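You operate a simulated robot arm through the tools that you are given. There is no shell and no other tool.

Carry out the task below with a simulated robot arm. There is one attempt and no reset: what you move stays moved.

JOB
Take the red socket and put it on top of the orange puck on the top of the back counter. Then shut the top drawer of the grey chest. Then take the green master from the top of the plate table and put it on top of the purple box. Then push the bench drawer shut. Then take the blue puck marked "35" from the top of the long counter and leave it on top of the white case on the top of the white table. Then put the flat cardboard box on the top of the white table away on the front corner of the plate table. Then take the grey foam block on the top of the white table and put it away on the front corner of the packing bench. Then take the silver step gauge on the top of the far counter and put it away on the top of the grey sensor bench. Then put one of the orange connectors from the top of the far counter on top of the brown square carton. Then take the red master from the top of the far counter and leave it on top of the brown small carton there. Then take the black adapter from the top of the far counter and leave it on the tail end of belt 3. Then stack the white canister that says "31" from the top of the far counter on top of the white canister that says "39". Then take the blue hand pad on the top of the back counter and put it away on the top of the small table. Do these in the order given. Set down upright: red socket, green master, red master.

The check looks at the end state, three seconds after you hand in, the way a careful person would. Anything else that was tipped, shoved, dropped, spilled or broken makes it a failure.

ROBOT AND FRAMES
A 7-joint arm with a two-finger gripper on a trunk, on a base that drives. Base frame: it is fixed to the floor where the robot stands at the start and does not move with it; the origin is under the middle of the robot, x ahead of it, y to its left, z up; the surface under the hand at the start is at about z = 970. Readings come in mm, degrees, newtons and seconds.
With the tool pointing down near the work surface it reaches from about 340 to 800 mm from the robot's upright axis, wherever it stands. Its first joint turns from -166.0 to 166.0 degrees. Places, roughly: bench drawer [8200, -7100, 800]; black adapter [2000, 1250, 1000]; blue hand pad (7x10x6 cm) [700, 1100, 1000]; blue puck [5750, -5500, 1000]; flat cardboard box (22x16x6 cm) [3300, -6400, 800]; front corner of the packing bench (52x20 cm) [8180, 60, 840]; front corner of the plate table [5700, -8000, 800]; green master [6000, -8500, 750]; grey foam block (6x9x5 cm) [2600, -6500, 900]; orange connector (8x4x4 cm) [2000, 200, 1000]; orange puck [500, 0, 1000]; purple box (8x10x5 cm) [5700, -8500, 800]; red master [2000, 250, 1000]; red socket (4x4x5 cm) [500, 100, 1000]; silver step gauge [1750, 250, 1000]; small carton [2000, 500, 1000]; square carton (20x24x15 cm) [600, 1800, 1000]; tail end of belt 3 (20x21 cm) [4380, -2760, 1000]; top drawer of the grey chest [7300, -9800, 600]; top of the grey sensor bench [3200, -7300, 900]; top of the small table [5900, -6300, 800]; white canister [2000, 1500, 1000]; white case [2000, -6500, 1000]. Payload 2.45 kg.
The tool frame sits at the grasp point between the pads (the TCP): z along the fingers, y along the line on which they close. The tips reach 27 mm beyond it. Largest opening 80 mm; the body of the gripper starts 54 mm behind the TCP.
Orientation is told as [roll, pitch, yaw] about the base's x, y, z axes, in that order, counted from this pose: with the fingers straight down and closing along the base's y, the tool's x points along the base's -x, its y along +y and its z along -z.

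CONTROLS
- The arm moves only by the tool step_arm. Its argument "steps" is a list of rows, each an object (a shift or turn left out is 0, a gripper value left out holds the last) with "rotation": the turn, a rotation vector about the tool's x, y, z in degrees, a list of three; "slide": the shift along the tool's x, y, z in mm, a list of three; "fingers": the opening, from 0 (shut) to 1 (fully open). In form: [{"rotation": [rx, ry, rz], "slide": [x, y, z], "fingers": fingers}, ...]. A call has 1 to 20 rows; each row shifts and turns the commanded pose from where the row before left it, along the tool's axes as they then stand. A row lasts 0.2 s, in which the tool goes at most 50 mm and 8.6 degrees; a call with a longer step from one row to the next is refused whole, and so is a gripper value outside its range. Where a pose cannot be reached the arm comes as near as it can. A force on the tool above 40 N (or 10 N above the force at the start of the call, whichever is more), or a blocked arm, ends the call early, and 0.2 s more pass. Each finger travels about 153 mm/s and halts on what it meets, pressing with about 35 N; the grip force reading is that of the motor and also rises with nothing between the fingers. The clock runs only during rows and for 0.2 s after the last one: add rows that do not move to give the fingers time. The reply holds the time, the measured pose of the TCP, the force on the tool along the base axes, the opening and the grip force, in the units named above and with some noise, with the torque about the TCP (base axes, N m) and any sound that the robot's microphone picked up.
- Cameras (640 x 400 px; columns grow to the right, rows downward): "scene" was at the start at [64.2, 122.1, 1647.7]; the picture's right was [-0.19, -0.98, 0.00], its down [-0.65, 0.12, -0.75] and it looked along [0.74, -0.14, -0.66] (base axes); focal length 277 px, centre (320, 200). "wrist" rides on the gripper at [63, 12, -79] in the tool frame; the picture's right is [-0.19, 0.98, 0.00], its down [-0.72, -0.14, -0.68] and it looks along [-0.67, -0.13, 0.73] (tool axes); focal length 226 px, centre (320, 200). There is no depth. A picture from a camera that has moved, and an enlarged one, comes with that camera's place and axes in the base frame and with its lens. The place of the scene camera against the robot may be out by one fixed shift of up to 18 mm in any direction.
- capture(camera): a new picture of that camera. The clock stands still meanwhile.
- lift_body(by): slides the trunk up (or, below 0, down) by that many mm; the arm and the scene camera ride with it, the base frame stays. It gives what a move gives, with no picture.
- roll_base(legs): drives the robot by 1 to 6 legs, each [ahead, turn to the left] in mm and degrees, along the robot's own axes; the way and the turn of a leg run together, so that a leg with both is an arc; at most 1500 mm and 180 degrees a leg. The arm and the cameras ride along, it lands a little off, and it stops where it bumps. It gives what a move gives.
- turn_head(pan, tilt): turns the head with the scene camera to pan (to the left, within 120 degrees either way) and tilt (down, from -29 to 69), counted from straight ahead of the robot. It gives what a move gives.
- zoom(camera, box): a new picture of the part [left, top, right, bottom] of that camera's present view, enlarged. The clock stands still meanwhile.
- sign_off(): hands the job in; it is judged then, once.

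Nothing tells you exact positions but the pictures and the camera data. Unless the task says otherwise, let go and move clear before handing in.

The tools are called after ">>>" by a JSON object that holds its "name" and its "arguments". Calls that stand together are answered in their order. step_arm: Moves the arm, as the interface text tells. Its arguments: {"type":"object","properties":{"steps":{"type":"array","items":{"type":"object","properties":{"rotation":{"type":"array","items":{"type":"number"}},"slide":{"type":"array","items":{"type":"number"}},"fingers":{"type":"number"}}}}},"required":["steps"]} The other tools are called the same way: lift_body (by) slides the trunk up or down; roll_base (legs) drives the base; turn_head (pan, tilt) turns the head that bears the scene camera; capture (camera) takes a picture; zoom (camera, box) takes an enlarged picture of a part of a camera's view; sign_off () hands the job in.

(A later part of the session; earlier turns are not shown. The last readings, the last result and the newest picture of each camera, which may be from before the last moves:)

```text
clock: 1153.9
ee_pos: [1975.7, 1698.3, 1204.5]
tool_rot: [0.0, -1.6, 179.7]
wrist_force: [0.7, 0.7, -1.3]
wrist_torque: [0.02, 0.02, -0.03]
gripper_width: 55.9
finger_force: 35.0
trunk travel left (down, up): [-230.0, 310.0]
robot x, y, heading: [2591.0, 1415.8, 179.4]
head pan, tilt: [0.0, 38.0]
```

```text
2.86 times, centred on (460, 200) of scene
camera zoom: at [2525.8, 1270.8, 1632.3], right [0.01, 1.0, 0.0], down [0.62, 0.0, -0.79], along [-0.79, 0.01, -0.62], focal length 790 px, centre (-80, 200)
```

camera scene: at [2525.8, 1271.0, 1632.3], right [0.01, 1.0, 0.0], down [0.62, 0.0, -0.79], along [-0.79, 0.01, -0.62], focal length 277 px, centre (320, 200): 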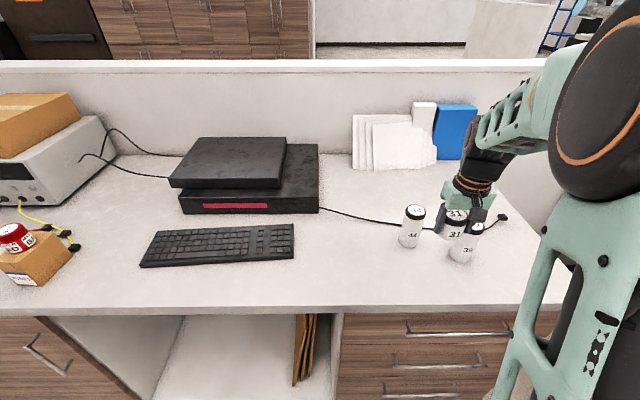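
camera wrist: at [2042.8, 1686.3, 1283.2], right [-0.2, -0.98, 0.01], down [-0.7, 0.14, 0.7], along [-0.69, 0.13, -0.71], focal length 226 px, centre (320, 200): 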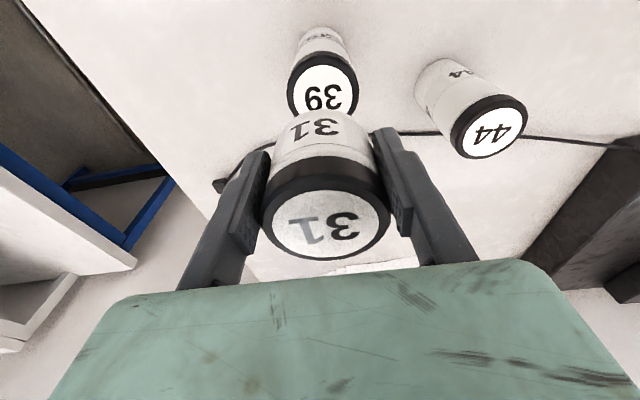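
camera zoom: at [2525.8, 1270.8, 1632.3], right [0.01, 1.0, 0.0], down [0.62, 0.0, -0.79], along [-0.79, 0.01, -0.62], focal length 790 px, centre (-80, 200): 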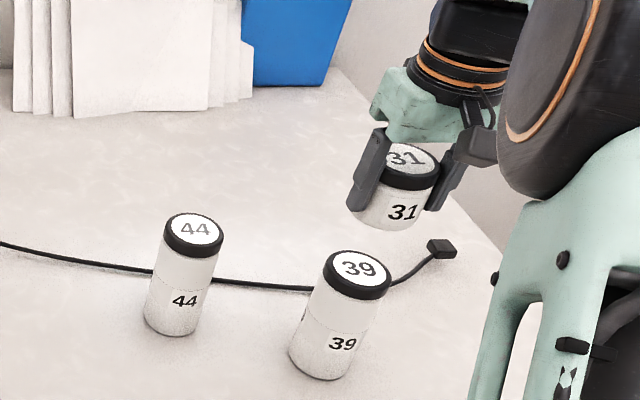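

Alignment is within about 3 mm: 39's centre [1980, 1695], 31's [1977, 1696]. I correct and lower.

>>> {"name": "step_arm", "arguments": {"steps": [{"slide": [3, 1.5, 20]}, {"slide": [0, 0, 20]}, {"slide": [0, 0, 12]}, {}]}}

>>> {"name": "capture", "arguments": {"camera": "wrist"}}

>>> {"name": "zoom", "arguments": {"camera": "scene", "box": [400, 130, 520, 270]}}

```text
clock: 1154.9
ee_pos: [1979.5, 1696.5, 1152.2]
tool_rot: [0.0, -1.6, 179.8]
wrist_force: [-0.6, -0.5, -1.1]
wrist_torque: [0.0, -0.04, 0.02]
gripper_width: 55.9
finger_force: 34.9
trunk travel left (down, up): [-230.0, 310.0]
robot x, y, heading: [2592.0, 1410.6, 179.5]
head pan, tilt: [0.0, 38.0]
```

```text
taken
camera wrist: at [2045.6, 1684.5, 1230.4], right [-0.2, -0.98, 0.01], down [-0.7, 0.14, 0.7], along [-0.69, 0.13, -0.71], focal length 226 px, centre (320, 200)
```

wrist: 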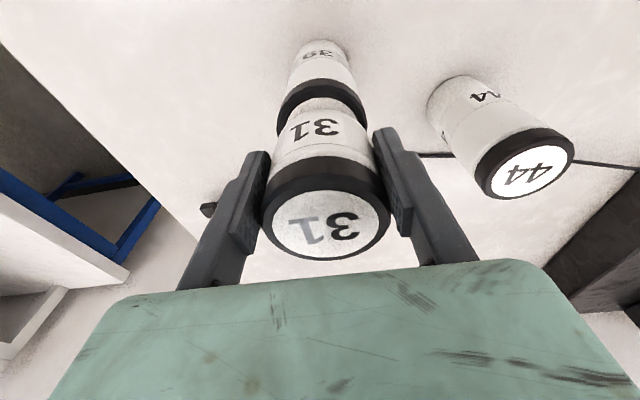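

```text
2.86 times, centred on (460, 200) of scene
camera zoom: at [2525.7, 1271.1, 1632.4], right [0.01, 1.0, 0.0], down [0.62, 0.0, -0.79], along [-0.79, 0.01, -0.62], focal length 790 px, centre (-80, 200)
```

zoom: 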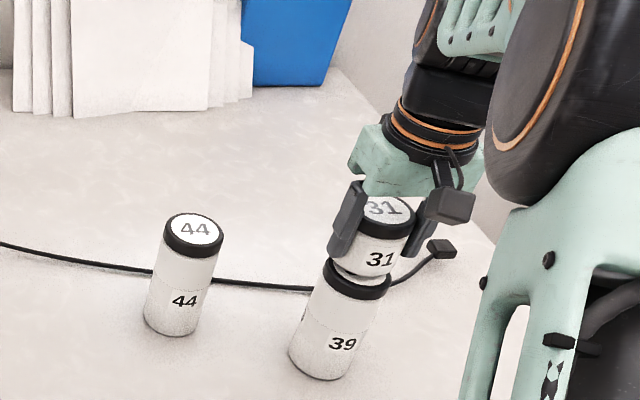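

Well lined up. I lower slowly to contact.

>>> {"name": "step_arm", "arguments": {"steps": [{"slide": [0, 0, 6]}, {"slide": [0, 0, 4]}, {"slide": [0, 0, 2]}, {}]}}

>>> {"name": "zoom", "arguments": {"camera": "scene", "box": [420, 180, 500, 260]}}

```text
clock: 1155.9
ee_pos: [1979.0, 1696.4, 1144.1]
tool_rot: [-0.2, -2.1, 179.9]
wrist_force: [-5.7, 1.4, 37.9]
wrist_torque: [-0.21, 0.17, -0.01]
gripper_width: 55.4
finger_force: 35.0
trunk travel left (down, up): [-230.0, 310.0]
robot x, y, heading: [2593.5, 1412.9, 179.8]
head pan, tilt: [0.0, 38.0]
```

```text
5.00 times, centred on (460, 220) of scene
camera zoom: at [2528.3, 1269.8, 1632.7], right [0.01, 1.0, 0.0], down [0.61, 0.0, -0.79], along [-0.79, 0.01, -0.61], focal length 1383 px, centre (-380, 100)
```

zoom: 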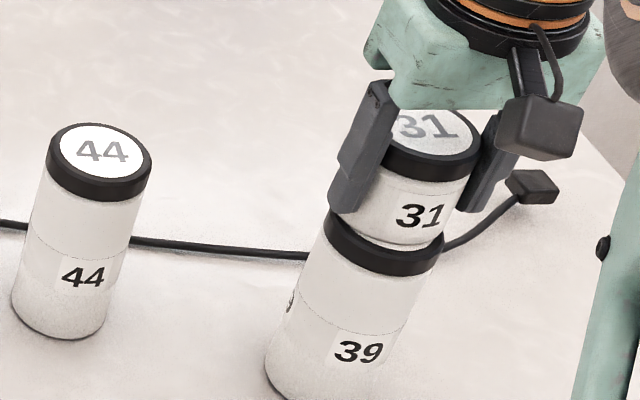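

Contact came at once with about 38 N. I ease up 3.5 mm to unload, then check before opening.

>>> {"name": "step_arm", "arguments": {"steps": [{"slide": [0, 0, -3.5]}, {}]}}

>>> {"name": "zoom", "arguments": {"camera": "scene", "box": [420, 180, 500, 260]}}

>>> {"name": "capture", "arguments": {"camera": "wrist"}}

```text
clock: 1156.5
ee_pos: [1981.4, 1697.4, 1142.6]
tool_rot: [-0.1, -1.7, 179.8]
wrist_force: [-6.6, 1.1, 30.2]
wrist_torque: [-0.04, 0.56, -0.02]
gripper_width: 55.7
finger_force: 35.2
trunk travel left (down, up): [-230.0, 310.0]
robot x, y, heading: [2593.6, 1410.5, 179.6]
head pan, tilt: [0.0, 38.0]
```

```text
5.00 times, centred on (460, 220) of scene
camera zoom: at [2527.4, 1270.1, 1632.4], right [0.01, 1.0, 0.0], down [0.62, 0.0, -0.79], along [-0.79, 0.01, -0.62], focal length 1383 px, centre (-380, 100)
```

zoom: 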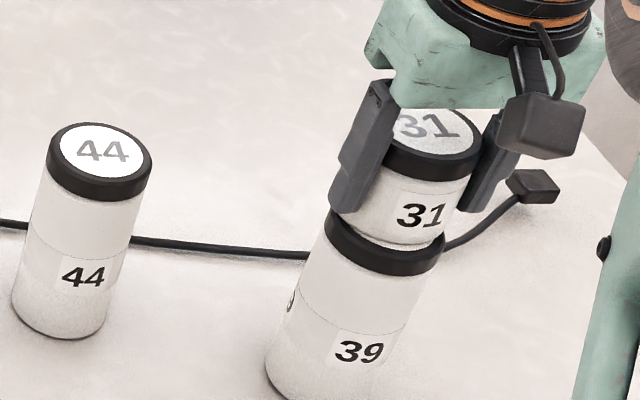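

```text
taken
camera wrist: at [2046.0, 1685.2, 1221.8], right [-0.2, -0.98, 0.0], down [-0.7, 0.14, 0.7], along [-0.69, 0.14, -0.71], focal length 226 px, centre (320, 200)
```

wrist: 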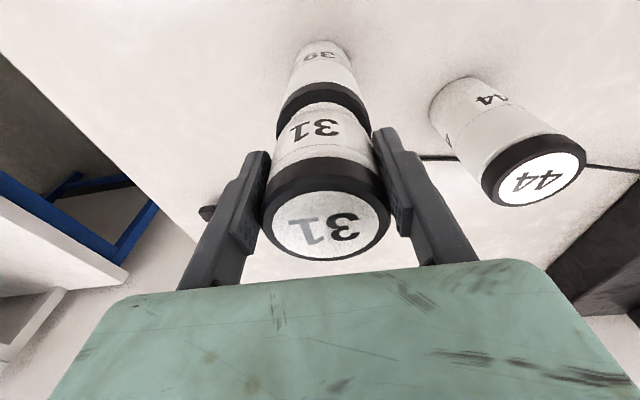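

>>> {"name": "step_arm", "arguments": {"steps": [{"slide": [0, 0, -2]}, {}]}}

```text
clock: 1157.1
ee_pos: [1980.4, 1697.9, 1143.5]
tool_rot: [-0.1, -1.5, 179.8]
wrist_force: [-5.7, 1.6, 16.6]
wrist_torque: [0.1, 0.51, -0.02]
gripper_width: 55.7
finger_force: 35.6
trunk travel left (down, up): [-230.0, 310.0]
robot x, y, heading: [2592.7, 1417.7, 179.5]
head pan, tilt: [0.0, 38.0]
```

>>> {"name": "step_arm", "arguments": {"steps": [{"slide": [0, 0, -1.2]}, {}]}}

```text
clock: 1157.7
ee_pos: [1979.2, 1697.6, 1143.6]
tool_rot: [0.1, -1.5, 179.9]
wrist_force: [-0.8, -0.1, 2.8]
wrist_torque: [-0.06, 0.12, 0.02]
gripper_width: 55.9
finger_force: 35.2
trunk travel left (down, up): [-230.0, 310.0]
robot x, y, heading: [2594.8, 1412.7, 179.6]
head pan, tilt: [0.0, 38.0]
```

Nearly unloaded now. I open fully and rise straight up.

>>> {"name": "step_arm", "arguments": {"steps": [{"fingers": 1}, {"fingers": 1}, {}, {"slide": [0, 0, -25]}, {"slide": [0, 0, -40]}, {"slide": [0, 0, -30]}, {}]}}

>>> {"name": "zoom", "arguments": {"camera": "scene", "box": [380, 130, 540, 280]}}

>>> {"name": "capture", "arguments": {"camera": "wrist"}}

```text
clock: 1159.3
ee_pos: [1981.8, 1699.5, 1239.7]
tool_rot: [0.1, -1.7, 179.7]
wrist_force: [-0.1, -0.8, -0.7]
wrist_torque: [-0.01, 0.0, 0.0]
gripper_width: 79.8
finger_force: 0.1
trunk travel left (down, up): [-230.0, 310.0]
robot x, y, heading: [2593.2, 1412.0, 179.6]
head pan, tilt: [0.0, 38.0]
```

```text
2.67 times, centred on (460, 205) of scene
camera zoom: at [2525.9, 1271.0, 1632.3], right [0.01, 1.0, 0.0], down [0.62, 0.0, -0.79], along [-0.79, 0.01, -0.62], focal length 738 px, centre (-53, 187)
```

zoom: 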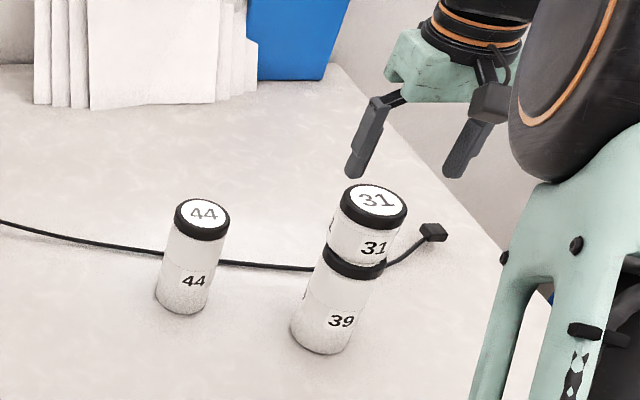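

```text
taken
camera wrist: at [2048.8, 1687.0, 1317.6], right [-0.2, -0.98, 0.01], down [-0.7, 0.14, 0.7], along [-0.69, 0.13, -0.71], focal length 226 px, centre (320, 200)
```

wrist: 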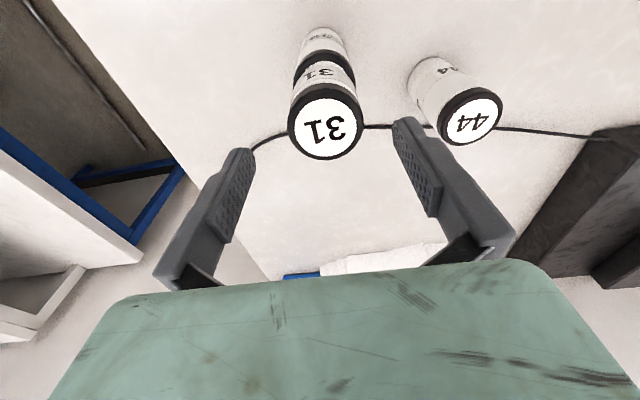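

Canister 31 stands squarely on 39. Last item: the blue hand pad on the back counter. I draw in the arm and drive around to the west side of the back counter.

>>> {"name": "step_arm", "arguments": {"steps": [{"slide": [10, 41, 0], "fingers": 0.6}, {"slide": [12, 41, 0]}, {"slide": [14, 41, 0]}, {"slide": [15, 41, 0]}, {"slide": [15, 41, -5]}, {"slide": [15, 41, -5]}, {"slide": [12, 40, 0]}, {}]}}

>>> {"name": "roll_base", "arguments": {"legs": [[-130, 0], [0, 90.2], [1500, 0]]}}

```text
clock: 1161.1
ee_pos: [2073.1, 1412.0, 1248.2]
tool_rot: [0.0, -1.7, 179.8]
wrist_force: [0.0, 0.1, -0.2]
wrist_torque: [0.03, 0.02, 0.0]
gripper_width: 48.0
finger_force: 0.0
trunk travel left (down, up): [-230.0, 310.0]
robot x, y, heading: [2594.2, 1412.7, 179.7]
head pan, tilt: [0.0, 38.0]
```

```text
clock: 1173.4
ee_pos: [2656.3, -626.7, 1248.1]
tool_rot: [0.1, -1.6, -91.6]
wrist_force: [-0.2, -0.1, -0.6]
wrist_torque: [0.01, -0.01, -0.02]
gripper_width: 47.9
finger_force: 0.0
trunk travel left (down, up): [-230.0, 310.0]
robot x, y, heading: [2670.5, -106.6, -91.8]
head pan, tilt: [0.0, 38.0]
```

>>> {"name": "roll_base", "arguments": {"legs": [[0, 1.8], [650, 0], [0, -90], [1500, 0]]}}

>>> {"name": "roll_base", "arguments": {"legs": [[1300, 0], [0, -90]]}}

```text
clock: 1188.1
ee_pos: [665.7, -735.0, 1248.9]
tool_rot: [0.0, -1.8, 179.6]
wrist_force: [-0.3, -0.4, 0.6]
wrist_torque: [0.02, 0.04, 0.02]
gripper_width: 47.8
finger_force: 0.0
trunk travel left (down, up): [-230.0, 310.0]
robot x, y, heading: [1188.2, -740.1, 179.3]
head pan, tilt: [0.0, 38.0]
```

```text
clock: 1198.5
ee_pos: [-91.8, -168.6, 1248.5]
tool_rot: [0.0, -1.7, 87.4]
wrist_force: [0.3, 0.2, 0.2]
wrist_torque: [0.03, -0.01, 0.01]
gripper_width: 48.1
finger_force: 0.0
trunk travel left (down, up): [-230.0, 310.0]
robot x, y, heading: [-111.1, -689.4, 87.1]
head pan, tilt: [0.0, 38.0]
```

>>> {"name": "roll_base", "arguments": {"legs": [[0, 4.5], [1500, 0]]}}

>>> {"name": "roll_base", "arguments": {"legs": [[260, 0], [0, -91]]}}

>>> {"name": "turn_head", "arguments": {"pan": 5, "tilt": 38}}

>>> {"name": "capture", "arguments": {"camera": "scene"}}

```text
clock: 1206.2
ee_pos: [-183.2, 1274.4, 1249.2]
tool_rot: [0.1, -1.7, 92.4]
wrist_force: [-0.1, -0.2, -1.3]
wrist_torque: [0.04, 0.01, 0.02]
gripper_width: 48.0
finger_force: 0.1
trunk travel left (down, up): [-230.0, 310.0]
robot x, y, heading: [-159.2, 753.5, 92.1]
head pan, tilt: [0.0, 38.0]
```

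```text
clock: 1212.1
ee_pos: [349.7, 1038.9, 1249.6]
tool_rot: [0.0, -1.6, 0.8]
wrist_force: [0.4, -0.1, 0.2]
wrist_torque: [-0.02, 0.01, 0.0]
gripper_width: 48.0
finger_force: 0.0
trunk travel left (down, up): [-230.0, 310.0]
robot x, y, heading: [-168.0, 1030.6, 0.6]
head pan, tilt: [0.0, 38.0]
```

```text
clock: 1212.8
ee_pos: [349.8, 1037.5, 1248.9]
tool_rot: [0.0, -1.8, 0.9]
wrist_force: [0.2, 0.2, -0.3]
wrist_torque: [0.0, -0.02, -0.01]
gripper_width: 48.0
finger_force: 0.1
trunk travel left (down, up): [-230.0, 310.0]
robot x, y, heading: [-169.4, 1025.1, 0.5]
head pan, tilt: [5.0, 38.0]
```

```text
taken
camera scene: at [-104.5, 1174.0, 1632.3], right [0.1, -1.0, 0.0], down [-0.61, -0.06, -0.79], along [0.78, 0.08, -0.62], focal length 277 px, centre (320, 200)
```

scene: 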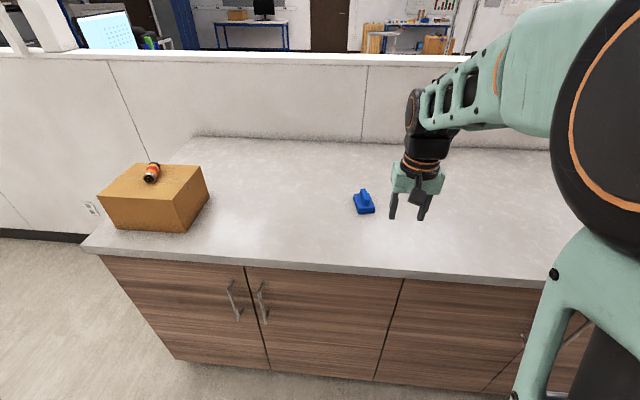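

The hand pad lies near [695, 1093]; the connector still lies on its carton. I zoom in to see the pad's shape and orientation, and drive closer.

>>> {"name": "roll_base", "arguments": {"legs": [[140, 0]]}}

>>> {"name": "zoom", "arguments": {"camera": "scene", "box": [310, 170, 450, 280]}}

>>> {"name": "step_arm", "arguments": {"steps": [{"slide": [-30, 10, 20], "fingers": 1}, {"slide": [-40, 15, 25]}, {"slide": [-35, 15, 25]}, {"slide": [0, 0, 25]}, {}]}}

>>> {"name": "capture", "arguments": {"camera": "wrist"}}

```text
clock: 1214.1
ee_pos: [486.9, 1041.9, 1247.7]
tool_rot: [0.0, -1.6, 1.0]
wrist_force: [-0.1, 0.3, -0.5]
wrist_torque: [-0.02, 0.03, 0.03]
gripper_width: 48.0
finger_force: 0.1
trunk travel left (down, up): [-230.0, 310.0]
robot x, y, heading: [-36.1, 1031.2, 0.7]
head pan, tilt: [5.0, 38.0]
```

```text
3.64 times, centred on (380, 225) of scene
camera zoom: at [33.3, 1175.7, 1632.2], right [0.1, -1.0, 0.0], down [-0.61, -0.06, -0.79], along [0.78, 0.08, -0.62], focal length 1006 px, centre (102, 109)
```

zoom: 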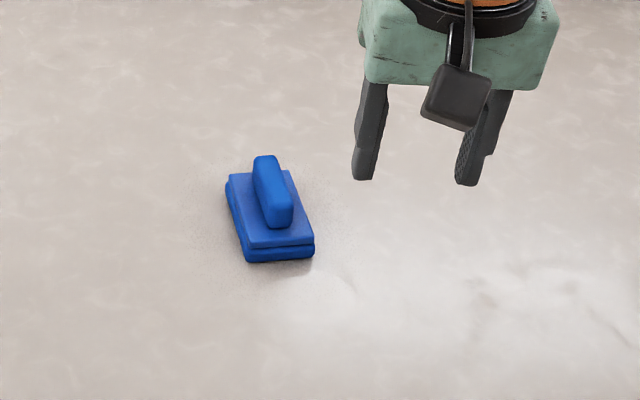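

```text
clock: 1215.3
ee_pos: [595.5, 1083.1, 1157.7]
tool_rot: [0.0, -1.7, 1.0]
wrist_force: [-0.1, -0.3, 0.5]
wrist_torque: [0.0, -0.01, 0.02]
gripper_width: 80.1
finger_force: 0.1
trunk travel left (down, up): [-230.0, 310.0]
robot x, y, heading: [-33.0, 1036.9, 0.7]
head pan, tilt: [5.0, 38.0]
```

```text
taken
camera wrist: at [528.5, 1094.9, 1236.8], right [0.18, 0.98, 0.01], down [0.7, -0.13, 0.7], along [0.69, -0.12, -0.71], focal length 226 px, centre (320, 200)
```

wrist: 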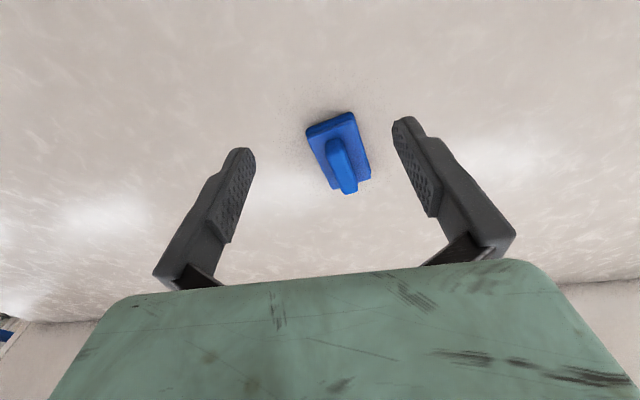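

The pad has a grip bar along its long side, turned about 9.5°, centre about [691, 1095]. I align the wrist and move over the bar.

>>> {"name": "step_arm", "arguments": {"steps": [{"rotation": [0, 0, -8.4]}, {"slide": [-32, -2, 10]}, {"slide": [-32, -2, 15]}, {"slide": [-31, -1, 15]}, {}]}}

>>> {"name": "capture", "arguments": {"camera": "wrist"}}

>>> {"name": "zoom", "arguments": {"camera": "scene", "box": [310, 150, 430, 250]}}

```text
clock: 1216.5
ee_pos: [690.1, 1095.1, 1118.9]
tool_rot: [-0.4, -1.6, 9.4]
wrist_force: [0.1, -0.2, 0.0]
wrist_torque: [-0.07, 0.01, -0.01]
gripper_width: 79.9
finger_force: 0.1
trunk travel left (down, up): [-230.0, 310.0]
robot x, y, heading: [-33.1, 1026.6, 0.7]
head pan, tilt: [5.0, 38.0]
```

```text
taken
camera wrist: at [623.7, 1097.0, 1197.4], right [0.03, 1.0, 0.0], down [0.71, -0.02, 0.7], along [0.7, -0.02, -0.71], focal length 226 px, centre (320, 200)
```

wrist: 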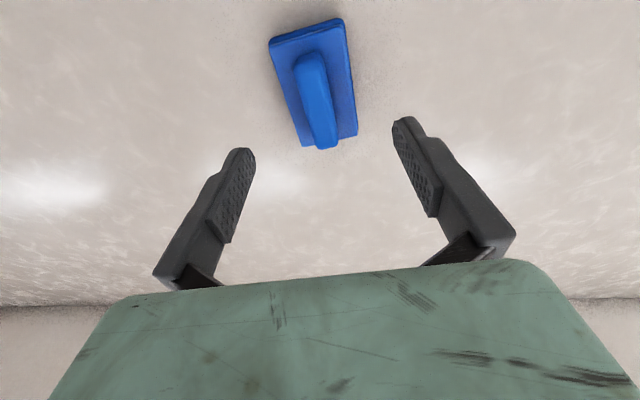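

```text
4.00 times, centred on (370, 200) of scene
camera zoom: at [32.0, 1175.8, 1632.4], right [0.1, -1.0, 0.0], down [-0.61, -0.06, -0.79], along [0.78, 0.08, -0.62], focal length 1106 px, centre (120, 200)
```

zoom: 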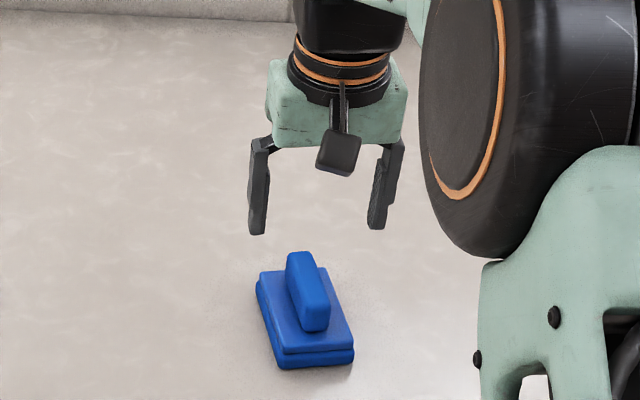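

I'm over the bar. I lower until the fingertips straddle it just above the base plate, then grip.

>>> {"name": "step_arm", "arguments": {"steps": [{"slide": [2, -1, 30]}, {"slide": [0, 0, 30]}, {"slide": [0, 0, 18]}, {}]}}

>>> {"name": "step_arm", "arguments": {"steps": [{"slide": [0, 0, 4]}, {"slide": [0, 0, 4]}, {}]}}

>>> {"name": "capture", "arguments": {"camera": "wrist"}}

```text
clock: 1217.5
ee_pos: [689.5, 1092.1, 1041.9]
tool_rot: [-0.4, -1.6, 9.4]
wrist_force: [0.4, 0.6, -0.2]
wrist_torque: [0.01, 0.03, -0.06]
gripper_width: 80.1
finger_force: 0.1
trunk travel left (down, up): [-230.0, 310.0]
robot x, y, heading: [-33.1, 1028.5, 0.6]
head pan, tilt: [5.0, 38.0]
```

```text
clock: 1218.3
ee_pos: [691.3, 1091.2, 1033.1]
tool_rot: [-0.4, -1.7, 9.4]
wrist_force: [-0.6, 0.0, -0.5]
wrist_torque: [0.03, -0.02, 0.02]
gripper_width: 80.0
finger_force: 0.2
trunk travel left (down, up): [-230.0, 310.0]
robot x, y, heading: [-31.5, 1025.2, 0.7]
head pan, tilt: [5.0, 38.0]
```

```text
taken
camera wrist: at [623.4, 1093.9, 1111.5], right [0.03, 1.0, 0.0], down [0.71, -0.02, 0.7], along [0.7, -0.02, -0.71], focal length 226 px, centre (320, 200)
```

wrist: 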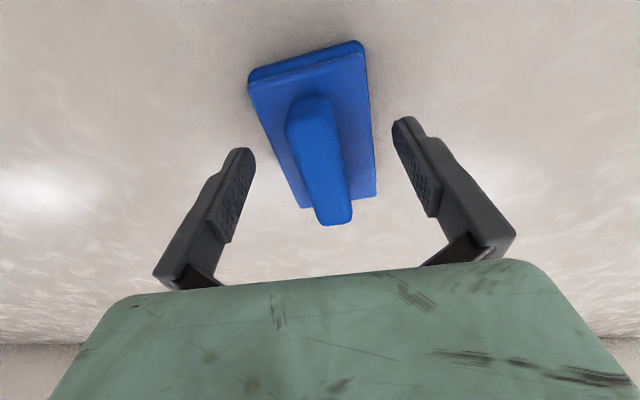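

>>> {"name": "step_arm", "arguments": {"steps": [{"slide": [0, 0, 2]}, {"fingers": 0}, {"fingers": 0}, {"fingers": 0}, {}]}}

>>> {"name": "capture", "arguments": {"camera": "wrist"}}

>>> {"name": "zoom", "arguments": {"camera": "scene", "box": [310, 150, 430, 250]}}

```text
clock: 1219.5
ee_pos: [689.7, 1091.3, 1031.7]
tool_rot: [-0.3, -1.6, 9.4]
wrist_force: [-0.1, -0.7, -0.5]
wrist_torque: [0.05, 0.01, -0.02]
gripper_width: 21.2
finger_force: 35.3
trunk travel left (down, up): [-230.0, 310.0]
robot x, y, heading: [-33.0, 1033.0, 0.8]
head pan, tilt: [5.0, 38.0]
```

```text
taken
camera wrist: at [623.5, 1094.0, 1109.6], right [0.03, 1.0, 0.0], down [0.71, -0.02, 0.7], along [0.7, -0.02, -0.71], focal length 226 px, centre (320, 200)
```

wrist: 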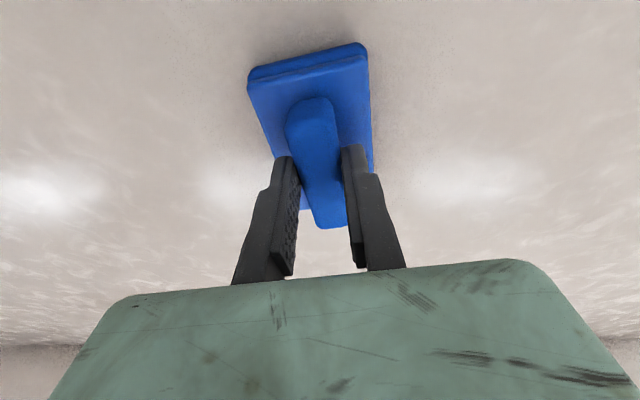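

```text
4.00 times, centred on (370, 200) of scene
camera zoom: at [32.1, 1175.7, 1632.3], right [0.1, -1.0, 0.0], down [-0.61, -0.06, -0.79], along [0.78, 0.08, -0.62], focal length 1106 px, centre (120, 200)
```

zoom: 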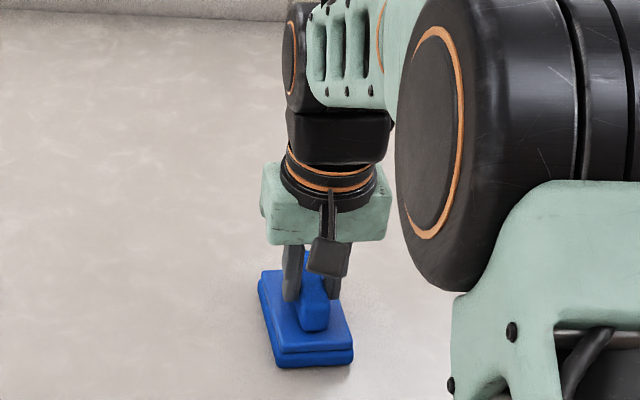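

The bar is gripped (21 mm). I lift the pad and check that it hangs well.

>>> {"name": "step_arm", "arguments": {"steps": [{"slide": [0, 0, -15]}, {"slide": [0, 0, -30]}, {"slide": [0, 0, -40]}, {"slide": [0, 0, -45]}, {"slide": [0, 0, -45]}, {}]}}

>>> {"name": "capture", "arguments": {"camera": "wrist"}}

>>> {"name": "capture", "arguments": {"camera": "scene"}}

```text
clock: 1220.9
ee_pos: [684.1, 1090.9, 1206.7]
tool_rot: [-0.3, -1.6, 9.4]
wrist_force: [0.8, -0.2, -1.2]
wrist_torque: [0.03, 0.03, -0.03]
gripper_width: 21.0
finger_force: 35.2
trunk travel left (down, up): [-230.0, 310.0]
robot x, y, heading: [-32.1, 1030.4, 0.7]
head pan, tilt: [5.0, 38.0]
```

```text
taken
camera wrist: at [617.8, 1093.8, 1285.5], right [0.03, 1.0, 0.0], down [0.71, -0.02, 0.7], along [0.7, -0.02, -0.71], focal length 226 px, centre (320, 200)
```

wrist: 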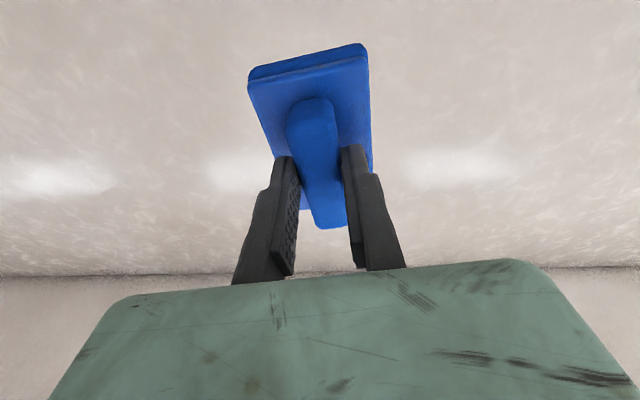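

```text
taken
camera scene: at [32.2, 1175.7, 1632.3], right [0.1, -1.0, 0.0], down [-0.61, -0.06, -0.79], along [0.78, 0.08, -0.62], focal length 277 px, centre (320, 200)
```

scene: 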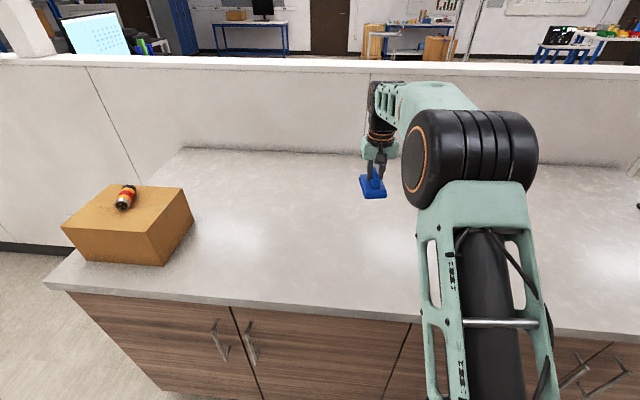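

The pad hangs straight. I draw in the arm and start the drive to the small table: south down the first aisle, around the white table and sensor bench, then north-east.

>>> {"name": "step_arm", "arguments": {"steps": [{"slide": [35, -3, 0]}, {"slide": [35, -3, 0]}, {"slide": [35, -3, 0]}, {"slide": [35, -3, 0]}, {"slide": [35, -3, 0]}, {"slide": [30, -2, 0]}, {}]}}

>>> {"name": "roll_base", "arguments": {"legs": [[-150, 0], [0, -90.7], [1500, 0]]}}

```text
clock: 1222.5
ee_pos: [483.3, 1040.1, 1200.0]
tool_rot: [-0.2, -1.6, 9.5]
wrist_force: [-0.2, 0.4, 0.4]
wrist_torque: [0.02, 0.0, 0.02]
gripper_width: 21.1
finger_force: 34.5
trunk travel left (down, up): [-230.0, 310.0]
robot x, y, heading: [-31.2, 1026.8, 0.5]
head pan, tilt: [5.0, 38.0]
```

```text
clock: 1234.7
ee_pos: [-164.8, -974.0, 1201.3]
tool_rot: [-0.3, -1.5, -81.2]
wrist_force: [0.4, 0.0, 0.3]
wrist_torque: [-0.01, 0.01, -0.02]
gripper_width: 21.1
finger_force: 35.3
trunk travel left (down, up): [-230.0, 310.0]
robot x, y, heading: [-165.8, -451.9, -89.8]
head pan, tilt: [5.0, 38.0]
```

>>> {"name": "roll_base", "arguments": {"legs": [[250, 0], [0, 26], [1500, 0], [0, -26]]}}

```text
clock: 1246.3
ee_pos: [498.3, -2593.8, 1201.1]
tool_rot: [-0.3, -1.7, -80.8]
wrist_force: [-0.3, -0.2, -1.1]
wrist_torque: [0.06, 0.0, 0.0]
gripper_width: 20.9
finger_force: 35.0
trunk travel left (down, up): [-230.0, 310.0]
robot x, y, heading: [491.5, -2071.8, -90.0]
head pan, tilt: [5.0, 38.0]
```

>>> {"name": "roll_base", "arguments": {"legs": [[1500, 0], [1500, 0]]}}

```text
clock: 1260.9
ee_pos: [631.0, -5617.1, 1201.2]
tool_rot: [-0.2, -1.6, -77.6]
wrist_force: [-0.7, -0.4, -0.2]
wrist_torque: [0.02, 0.02, -0.02]
gripper_width: 20.7
finger_force: 35.5
trunk travel left (down, up): [-230.0, 310.0]
robot x, y, heading: [596.3, -5103.7, -86.3]
head pan, tilt: [5.0, 38.0]
```

>>> {"name": "roll_base", "arguments": {"legs": [[0, -4.5], [1500, 0], [1500, 0]]}}

```text
clock: 1276.0
ee_pos: [622.3, -8658.5, 1200.1]
tool_rot: [-0.3, -1.6, -80.4]
wrist_force: [0.4, -0.1, -0.7]
wrist_torque: [0.01, -0.02, 0.01]
gripper_width: 20.7
finger_force: 35.2
trunk travel left (down, up): [-230.0, 310.0]
robot x, y, heading: [607.1, -8142.9, -89.3]
head pan, tilt: [5.0, 38.0]
```

>>> {"name": "roll_base", "arguments": {"legs": [[300, 0], [0, 89.3], [1500, 0]]}}

>>> {"name": "roll_base", "arguments": {"legs": [[1500, 0]]}}

```text
clock: 1289.1
ee_pos: [2643.9, -8468.7, 1202.7]
tool_rot: [-0.3, -1.6, 7.1]
wrist_force: [-0.4, 0.0, -1.4]
wrist_torque: [-0.04, 0.0, -0.01]
gripper_width: 21.2
finger_force: 35.4
trunk travel left (down, up): [-230.0, 310.0]
robot x, y, heading: [2127.8, -8457.8, -1.8]
head pan, tilt: [5.0, 38.0]
```

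```text
clock: 1296.5
ee_pos: [4131.8, -8516.1, 1200.3]
tool_rot: [-0.4, -1.6, 7.0]
wrist_force: [0.3, -0.2, -0.5]
wrist_torque: [0.0, 0.05, 0.0]
gripper_width: 21.0
finger_force: 34.6
trunk travel left (down, up): [-230.0, 310.0]
robot x, y, heading: [3616.6, -8505.7, -1.8]
head pan, tilt: [5.0, 38.0]
```

>>> {"name": "roll_base", "arguments": {"legs": [[0, 1.8], [560, 0], [0, 90], [1400, 0]]}}

>>> {"name": "turn_head", "arguments": {"pan": -5, "tilt": 20}}

>>> {"name": "capture", "arguments": {"camera": "scene"}}

```text
clock: 1310.7
ee_pos: [4106.5, -6609.9, 1202.3]
tool_rot: [-0.3, -1.6, 101.5]
wrist_force: [0.4, -0.4, -0.3]
wrist_torque: [-0.01, -0.02, 0.0]
gripper_width: 21.2
finger_force: 34.8
trunk travel left (down, up): [-230.0, 310.0]
robot x, y, heading: [4140.0, -7132.1, 92.6]
head pan, tilt: [5.0, 38.0]
```

```text
clock: 1311.5
ee_pos: [4106.5, -6609.8, 1200.9]
tool_rot: [-0.2, -1.6, 101.5]
wrist_force: [0.7, 0.4, -1.0]
wrist_torque: [-0.02, -0.01, 0.03]
gripper_width: 21.0
finger_force: 35.6
trunk travel left (down, up): [-230.0, 310.0]
robot x, y, heading: [4135.1, -7130.6, 92.7]
head pan, tilt: [-5.0, 20.0]
```

```text
taken
camera scene: at [4001.6, -7062.7, 1660.7], right [1.0, -0.04, 0.0], down [-0.01, -0.34, -0.94], along [0.04, 0.94, -0.34], focal length 277 px, centre (320, 200)
```

scene: 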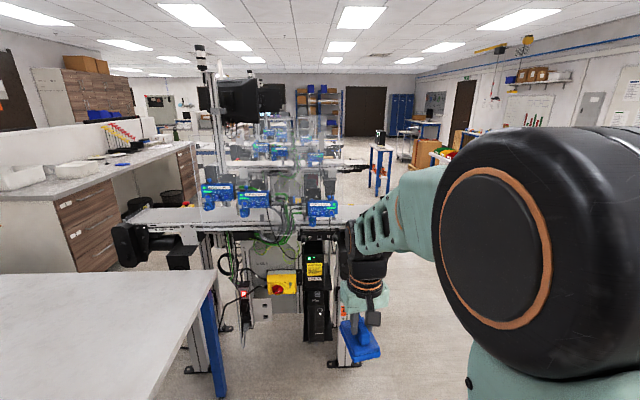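

Clear. I drive diagonally to the west side of the small table and turn to face it.

>>> {"name": "roll_base", "arguments": {"legs": [[0, -52.5], [1300, 0], [0, -40]]}}

>>> {"name": "turn_head", "arguments": {"pan": 10, "tilt": 35}}

>>> {"name": "capture", "arguments": {"camera": "scene"}}

```text
clock: 1322.5
ee_pos: [5663.0, -6270.3, 1201.2]
tool_rot: [-0.3, -1.5, 7.9]
wrist_force: [0.1, -0.1, -0.5]
wrist_torque: [-0.01, 0.0, 0.02]
gripper_width: 20.7
finger_force: 34.4
trunk travel left (down, up): [-230.0, 310.0]
robot x, y, heading: [5143.4, -6261.6, -1.3]
head pan, tilt: [-5.0, 20.0]
```

```text
clock: 1323.2
ee_pos: [5662.6, -6267.9, 1202.1]
tool_rot: [-0.2, -1.5, 7.8]
wrist_force: [0.5, 0.6, -0.7]
wrist_torque: [-0.01, 0.04, 0.02]
gripper_width: 20.9
finger_force: 34.9
trunk travel left (down, up): [-230.0, 310.0]
robot x, y, heading: [5144.4, -6263.6, -0.9]
head pan, tilt: [10.0, 35.0]
```

```text
taken
camera scene: at [5215.7, -6113.6, 1637.0], right [0.15, -0.99, 0.0], down [-0.57, -0.09, -0.82], along [0.81, 0.13, -0.57], focal length 277 px, centre (320, 200)
```

scene: 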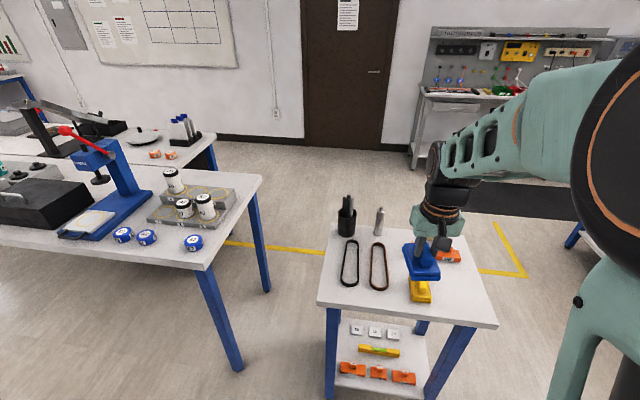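

The small table holds a cup, bottle, two belts, a yellow pad and more behind my held pad. I shift the hand aside to see the whole top.

>>> {"name": "step_arm", "arguments": {"steps": [{"slide": [0, 40, 0]}, {"slide": [0, 40, 0]}, {"slide": [0, 40, 0]}, {"slide": [0, 40, 0]}, {"slide": [0, 40, 0]}, {"slide": [0, 40, 0]}, {}]}}

>>> {"name": "zoom", "arguments": {"camera": "scene", "box": [300, 180, 520, 340]}}

>>> {"name": "capture", "arguments": {"camera": "wrist"}}

```text
clock: 1324.8
ee_pos: [5629.8, -6031.1, 1202.3]
tool_rot: [-0.3, -1.7, 7.7]
wrist_force: [0.0, 0.1, -0.2]
wrist_torque: [-0.03, -0.04, 0.03]
gripper_width: 21.0
finger_force: 35.1
trunk travel left (down, up): [-230.0, 310.0]
robot x, y, heading: [5147.3, -6260.9, -0.9]
head pan, tilt: [10.0, 35.0]
```

```text
2.50 times, centred on (410, 260) of scene
camera zoom: at [5215.7, -6113.4, 1636.9], right [0.15, -0.99, 0.0], down [-0.57, -0.09, -0.82], along [0.81, 0.13, -0.57], focal length 691 px, centre (95, 50)
```

zoom: 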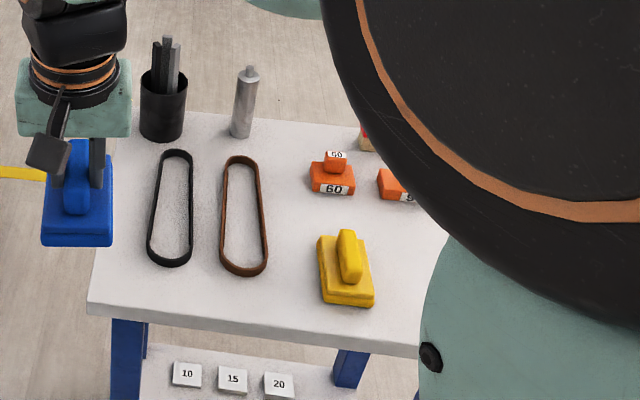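

```text
taken
camera wrist: at [5564.0, -6026.3, 1279.7], right [0.06, 1.0, 0.0], down [0.71, -0.04, 0.7], along [0.7, -0.04, -0.71], focal length 226 px, centre (320, 200)
```

wrist: 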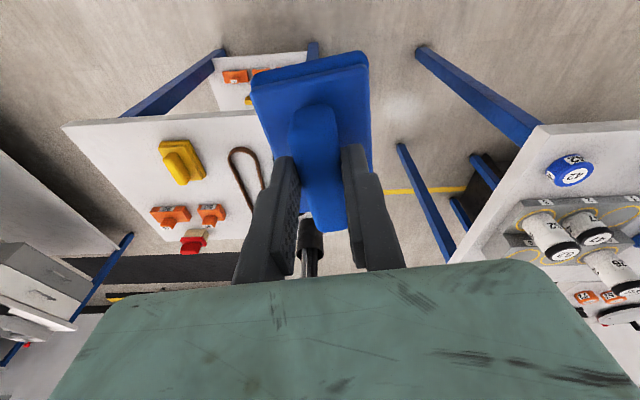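

The free spot is the table's near right corner, south of the yellow pad: about [5850, -6470], table top near z 853. I drive 100 mm closer and carry the blue pad there, high above the other things.

>>> {"name": "roll_base", "arguments": {"legs": [[100, 0]]}}

>>> {"name": "step_arm", "arguments": {"steps": [{"rotation": [0, 0, 7.7]}, {"slide": [-12, -44, 0]}, {"slide": [-12, -44, 0]}, {"slide": [-12, -44, 0]}, {"slide": [-12, -44, 0]}, {"slide": [-12, -44, 0]}, {"slide": [-12, -44, 0]}, {"slide": [-12, -44, 0]}, {"slide": [-12, -44, 0]}, {"slide": [-12, -44, 0]}, {"slide": [-12, -44, 0]}, {}]}}

>>> {"name": "capture", "arguments": {"camera": "wrist"}}

>>> {"name": "capture", "arguments": {"camera": "scene"}}

```text
clock: 1326.0
ee_pos: [5732.4, -6031.4, 1200.8]
tool_rot: [-0.4, -1.5, 8.0]
wrist_force: [0.4, -1.0, -0.8]
wrist_torque: [0.02, 0.02, 0.0]
gripper_width: 21.0
finger_force: 35.1
trunk travel left (down, up): [-230.0, 310.0]
robot x, y, heading: [5244.0, -6269.9, -0.7]
head pan, tilt: [10.0, 35.0]
```

```text
clock: 1328.6
ee_pos: [5852.0, -6471.9, 1206.2]
tool_rot: [0.1, -1.6, 0.2]
wrist_force: [0.6, 1.0, 0.5]
wrist_torque: [-0.02, 0.0, -0.02]
gripper_width: 20.8
finger_force: 34.7
trunk travel left (down, up): [-230.0, 310.0]
robot x, y, heading: [5244.7, -6267.7, -1.1]
head pan, tilt: [10.0, 35.0]
```

```text
taken
camera wrist: at [5787.5, -6459.7, 1282.8], right [0.19, 0.98, 0.0], down [0.7, -0.14, 0.7], along [0.69, -0.13, -0.71], focal length 226 px, centre (320, 200)
```

wrist: 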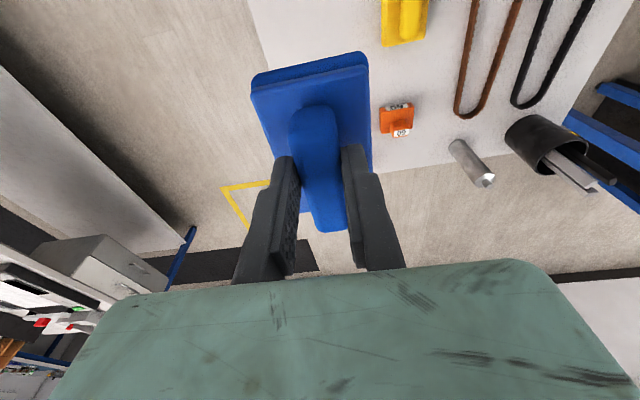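

```text
taken
camera scene: at [5316.9, -6115.3, 1636.9], right [0.16, -0.99, 0.0], down [-0.57, -0.09, -0.82], along [0.81, 0.13, -0.57], focal length 277 px, centre (320, 200)
```

scene: 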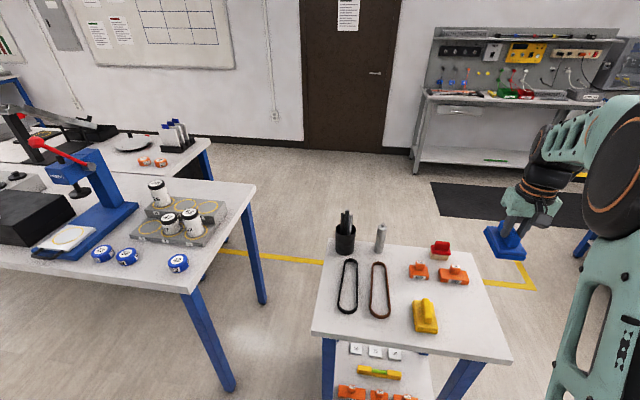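

The target spot is clear: south edge of the table at y about -6565, yellow pad ends at y about -6380. I lower the pad most of the way.

>>> {"name": "step_arm", "arguments": {"steps": [{"slide": [0, 0, 45]}, {"slide": [0, 0, 45]}, {"slide": [0, 0, 45]}, {"slide": [0, 0, 45]}, {"slide": [0, 0, 30]}, {}]}}

>>> {"name": "capture", "arguments": {"camera": "wrist"}}

>>> {"name": "zoom", "arguments": {"camera": "scene", "box": [380, 220, 540, 380]}}

```text
clock: 1330.0
ee_pos: [5856.4, -6472.2, 995.5]
tool_rot: [0.1, -1.6, 0.1]
wrist_force: [0.6, 0.1, -0.7]
wrist_torque: [0.01, 0.04, -0.02]
gripper_width: 20.7
finger_force: 35.2
trunk travel left (down, up): [-230.0, 310.0]
robot x, y, heading: [5248.4, -6266.0, -0.9]
head pan, tilt: [10.0, 35.0]
```

```text
taken
camera wrist: at [5791.5, -6459.7, 1073.1], right [0.19, 0.98, 0.0], down [0.7, -0.14, 0.7], along [0.69, -0.13, -0.71], focal length 226 px, centre (320, 200)
```

wrist: 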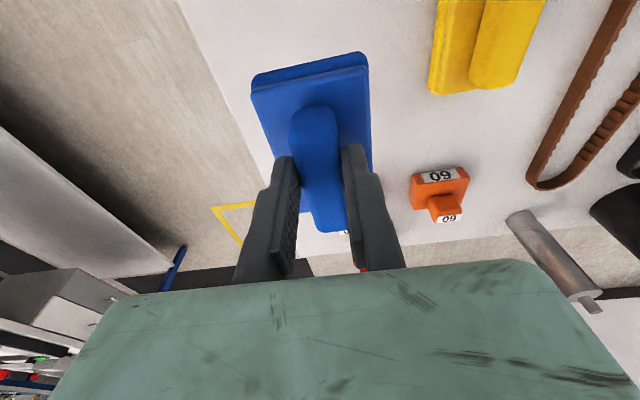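

```text
2.50 times, centred on (460, 300) of scene
camera zoom: at [5317.1, -6115.3, 1636.9], right [0.16, -0.99, 0.0], down [-0.57, -0.09, -0.82], along [0.81, 0.13, -0.57], focal length 691 px, centre (-30, -50)
```

zoom: 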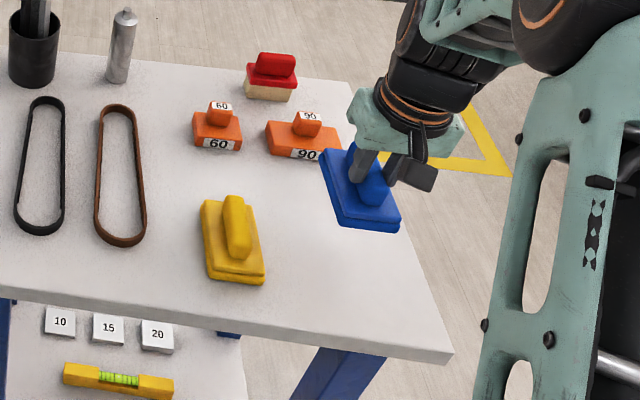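

>>> {"name": "step_arm", "arguments": {"steps": [{"slide": [0, 0, 30]}, {"slide": [0, 0, 20]}, {"slide": [0, 0, 10]}, {}]}}

>>> {"name": "zoom", "arguments": {"camera": "scene", "box": [380, 220, 540, 380]}}

```text
clock: 1331.0
ee_pos: [5859.6, -6472.7, 935.1]
tool_rot: [0.0, -1.5, 0.2]
wrist_force: [0.2, 0.5, -0.2]
wrist_torque: [0.0, 0.02, -0.03]
gripper_width: 21.0
finger_force: 35.1
trunk travel left (down, up): [-230.0, 310.0]
robot x, y, heading: [5242.9, -6264.3, -1.0]
head pan, tilt: [10.0, 35.0]
```

```text
2.50 times, centred on (460, 300) of scene
camera zoom: at [5317.1, -6115.4, 1636.9], right [0.16, -0.99, 0.0], down [-0.57, -0.09, -0.82], along [0.81, 0.13, -0.57], focal length 691 px, centre (-30, -50)
```

zoom: 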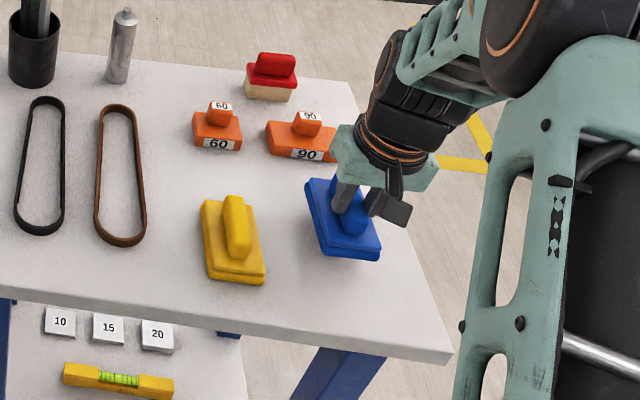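

Good position. I lower in small steps until it touches.

>>> {"name": "step_arm", "arguments": {"steps": [{"slide": [0, 0, 4]}, {"slide": [0, 0, 4]}, {"slide": [0, 0, 3]}, {}]}}

>>> {"name": "step_arm", "arguments": {"steps": [{"slide": [0, 0, 3]}, {"slide": [0, 0, 2]}, {}]}}

```text
clock: 1332.0
ee_pos: [5860.8, -6471.5, 924.9]
tool_rot: [0.0, -1.6, 0.1]
wrist_force: [0.0, 0.7, -0.5]
wrist_torque: [0.01, -0.02, -0.04]
gripper_width: 20.9
finger_force: 34.7
trunk travel left (down, up): [-230.0, 310.0]
robot x, y, heading: [5244.4, -6266.5, -0.9]
head pan, tilt: [10.0, 35.0]
```

```text
clock: 1332.8
ee_pos: [5860.2, -6470.8, 919.3]
tool_rot: [0.1, -1.6, 0.2]
wrist_force: [-0.1, -0.2, -0.6]
wrist_torque: [-0.01, 0.0, -0.01]
gripper_width: 20.8
finger_force: 34.9
trunk travel left (down, up): [-230.0, 310.0]
robot x, y, heading: [5246.4, -6268.2, -0.8]
head pan, tilt: [10.0, 35.0]
```

>>> {"name": "step_arm", "arguments": {"steps": [{"slide": [0, 0, 2]}, {"slide": [0, 0, 2]}, {"slide": [0, 0, 1]}, {}]}}

>>> {"name": "zoom", "arguments": {"camera": "scene", "box": [420, 260, 500, 340]}}

```text
clock: 1333.8
ee_pos: [5860.2, -6471.9, 913.9]
tool_rot: [0.1, -1.6, 0.3]
wrist_force: [0.1, -0.3, -0.8]
wrist_torque: [0.01, 0.0, 0.01]
gripper_width: 20.9
finger_force: 34.9
trunk travel left (down, up): [-230.0, 310.0]
robot x, y, heading: [5246.7, -6265.5, -0.9]
head pan, tilt: [10.0, 35.0]
```

```text
5.00 times, centred on (460, 300) of scene
camera zoom: at [5317.1, -6115.3, 1636.9], right [0.16, -0.99, 0.0], down [-0.57, -0.09, -0.82], along [0.81, 0.13, -0.57], focal length 1383 px, centre (-380, -300)
```

zoom: 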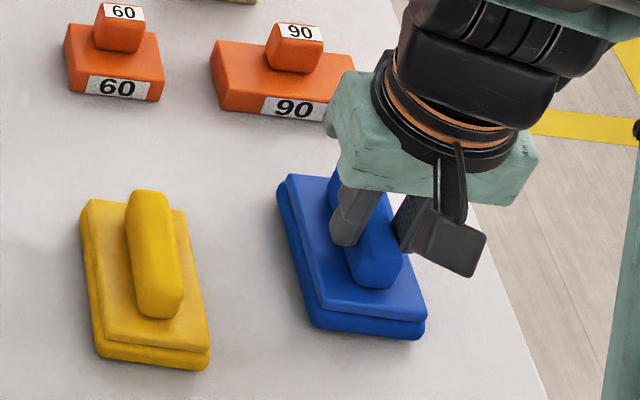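

>>> {"name": "step_arm", "arguments": {"steps": [{"slide": [0, 0, 2]}, {"slide": [0, 0, 2]}, {}]}}

>>> {"name": "step_arm", "arguments": {"steps": [{"slide": [0, 0, 2]}, {"slide": [0, 0, 1.5]}, {}]}}

```text
clock: 1334.6
ee_pos: [5861.9, -6470.5, 912.3]
tool_rot: [0.0, -1.6, 0.2]
wrist_force: [-0.7, 0.8, 3.4]
wrist_torque: [0.02, -0.18, 0.02]
gripper_width: 21.1
finger_force: 34.5
trunk travel left (down, up): [-230.0, 310.0]
robot x, y, heading: [5242.7, -6265.4, -0.8]
head pan, tilt: [10.0, 35.0]
```

```text
clock: 1335.4
ee_pos: [5861.3, -6469.8, 911.2]
tool_rot: [-0.2, -2.0, 0.2]
wrist_force: [-1.5, 1.7, 34.1]
wrist_torque: [0.18, 0.08, 0.04]
gripper_width: 20.5
finger_force: 35.5
trunk travel left (down, up): [-230.0, 310.0]
robot x, y, heading: [5244.8, -6266.4, -0.7]
head pan, tilt: [10.0, 35.0]
```

Contact. I unload, open, and rise.

>>> {"name": "step_arm", "arguments": {"steps": [{"slide": [0, 0, -3]}, {}, {"fingers": 0.7}, {"fingers": 0.7}, {}, {"slide": [0, 0, -30]}, {"slide": [0, 0, -40]}, {"slide": [0, 0, -45]}, {"slide": [0, 0, -45]}, {"slide": [0, 0, -45]}, {}]}}

>>> {"name": "zoom", "arguments": {"camera": "scene", "box": [380, 220, 540, 380]}}

>>> {"name": "capture", "arguments": {"camera": "wrist"}}

```text
clock: 1337.8
ee_pos: [5857.0, -6470.8, 1114.8]
tool_rot: [0.0, -1.5, 0.3]
wrist_force: [0.7, -0.2, 0.2]
wrist_torque: [0.02, 0.01, 0.02]
gripper_width: 55.9
finger_force: 0.0
trunk travel left (down, up): [-230.0, 310.0]
robot x, y, heading: [5242.6, -6268.8, -0.7]
head pan, tilt: [10.0, 35.0]
```

```text
2.50 times, centred on (460, 300) of scene
camera zoom: at [5317.0, -6115.3, 1636.9], right [0.16, -0.99, 0.0], down [-0.57, -0.09, -0.82], along [0.81, 0.13, -0.57], focal length 691 px, centre (-30, -50)
```

zoom: 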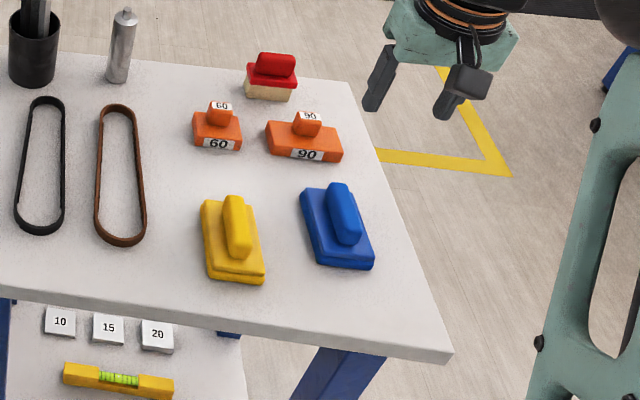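

```text
taken
camera wrist: at [5791.7, -6457.7, 1193.2], right [0.19, 0.98, 0.0], down [0.7, -0.14, 0.7], along [0.69, -0.13, -0.71], focal length 226 px, centre (320, 200)
```

wrist: 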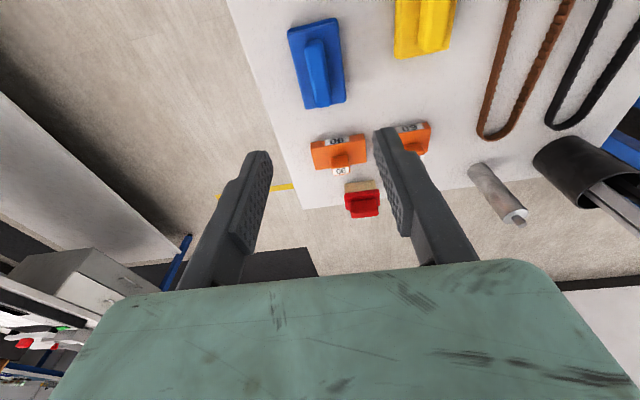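

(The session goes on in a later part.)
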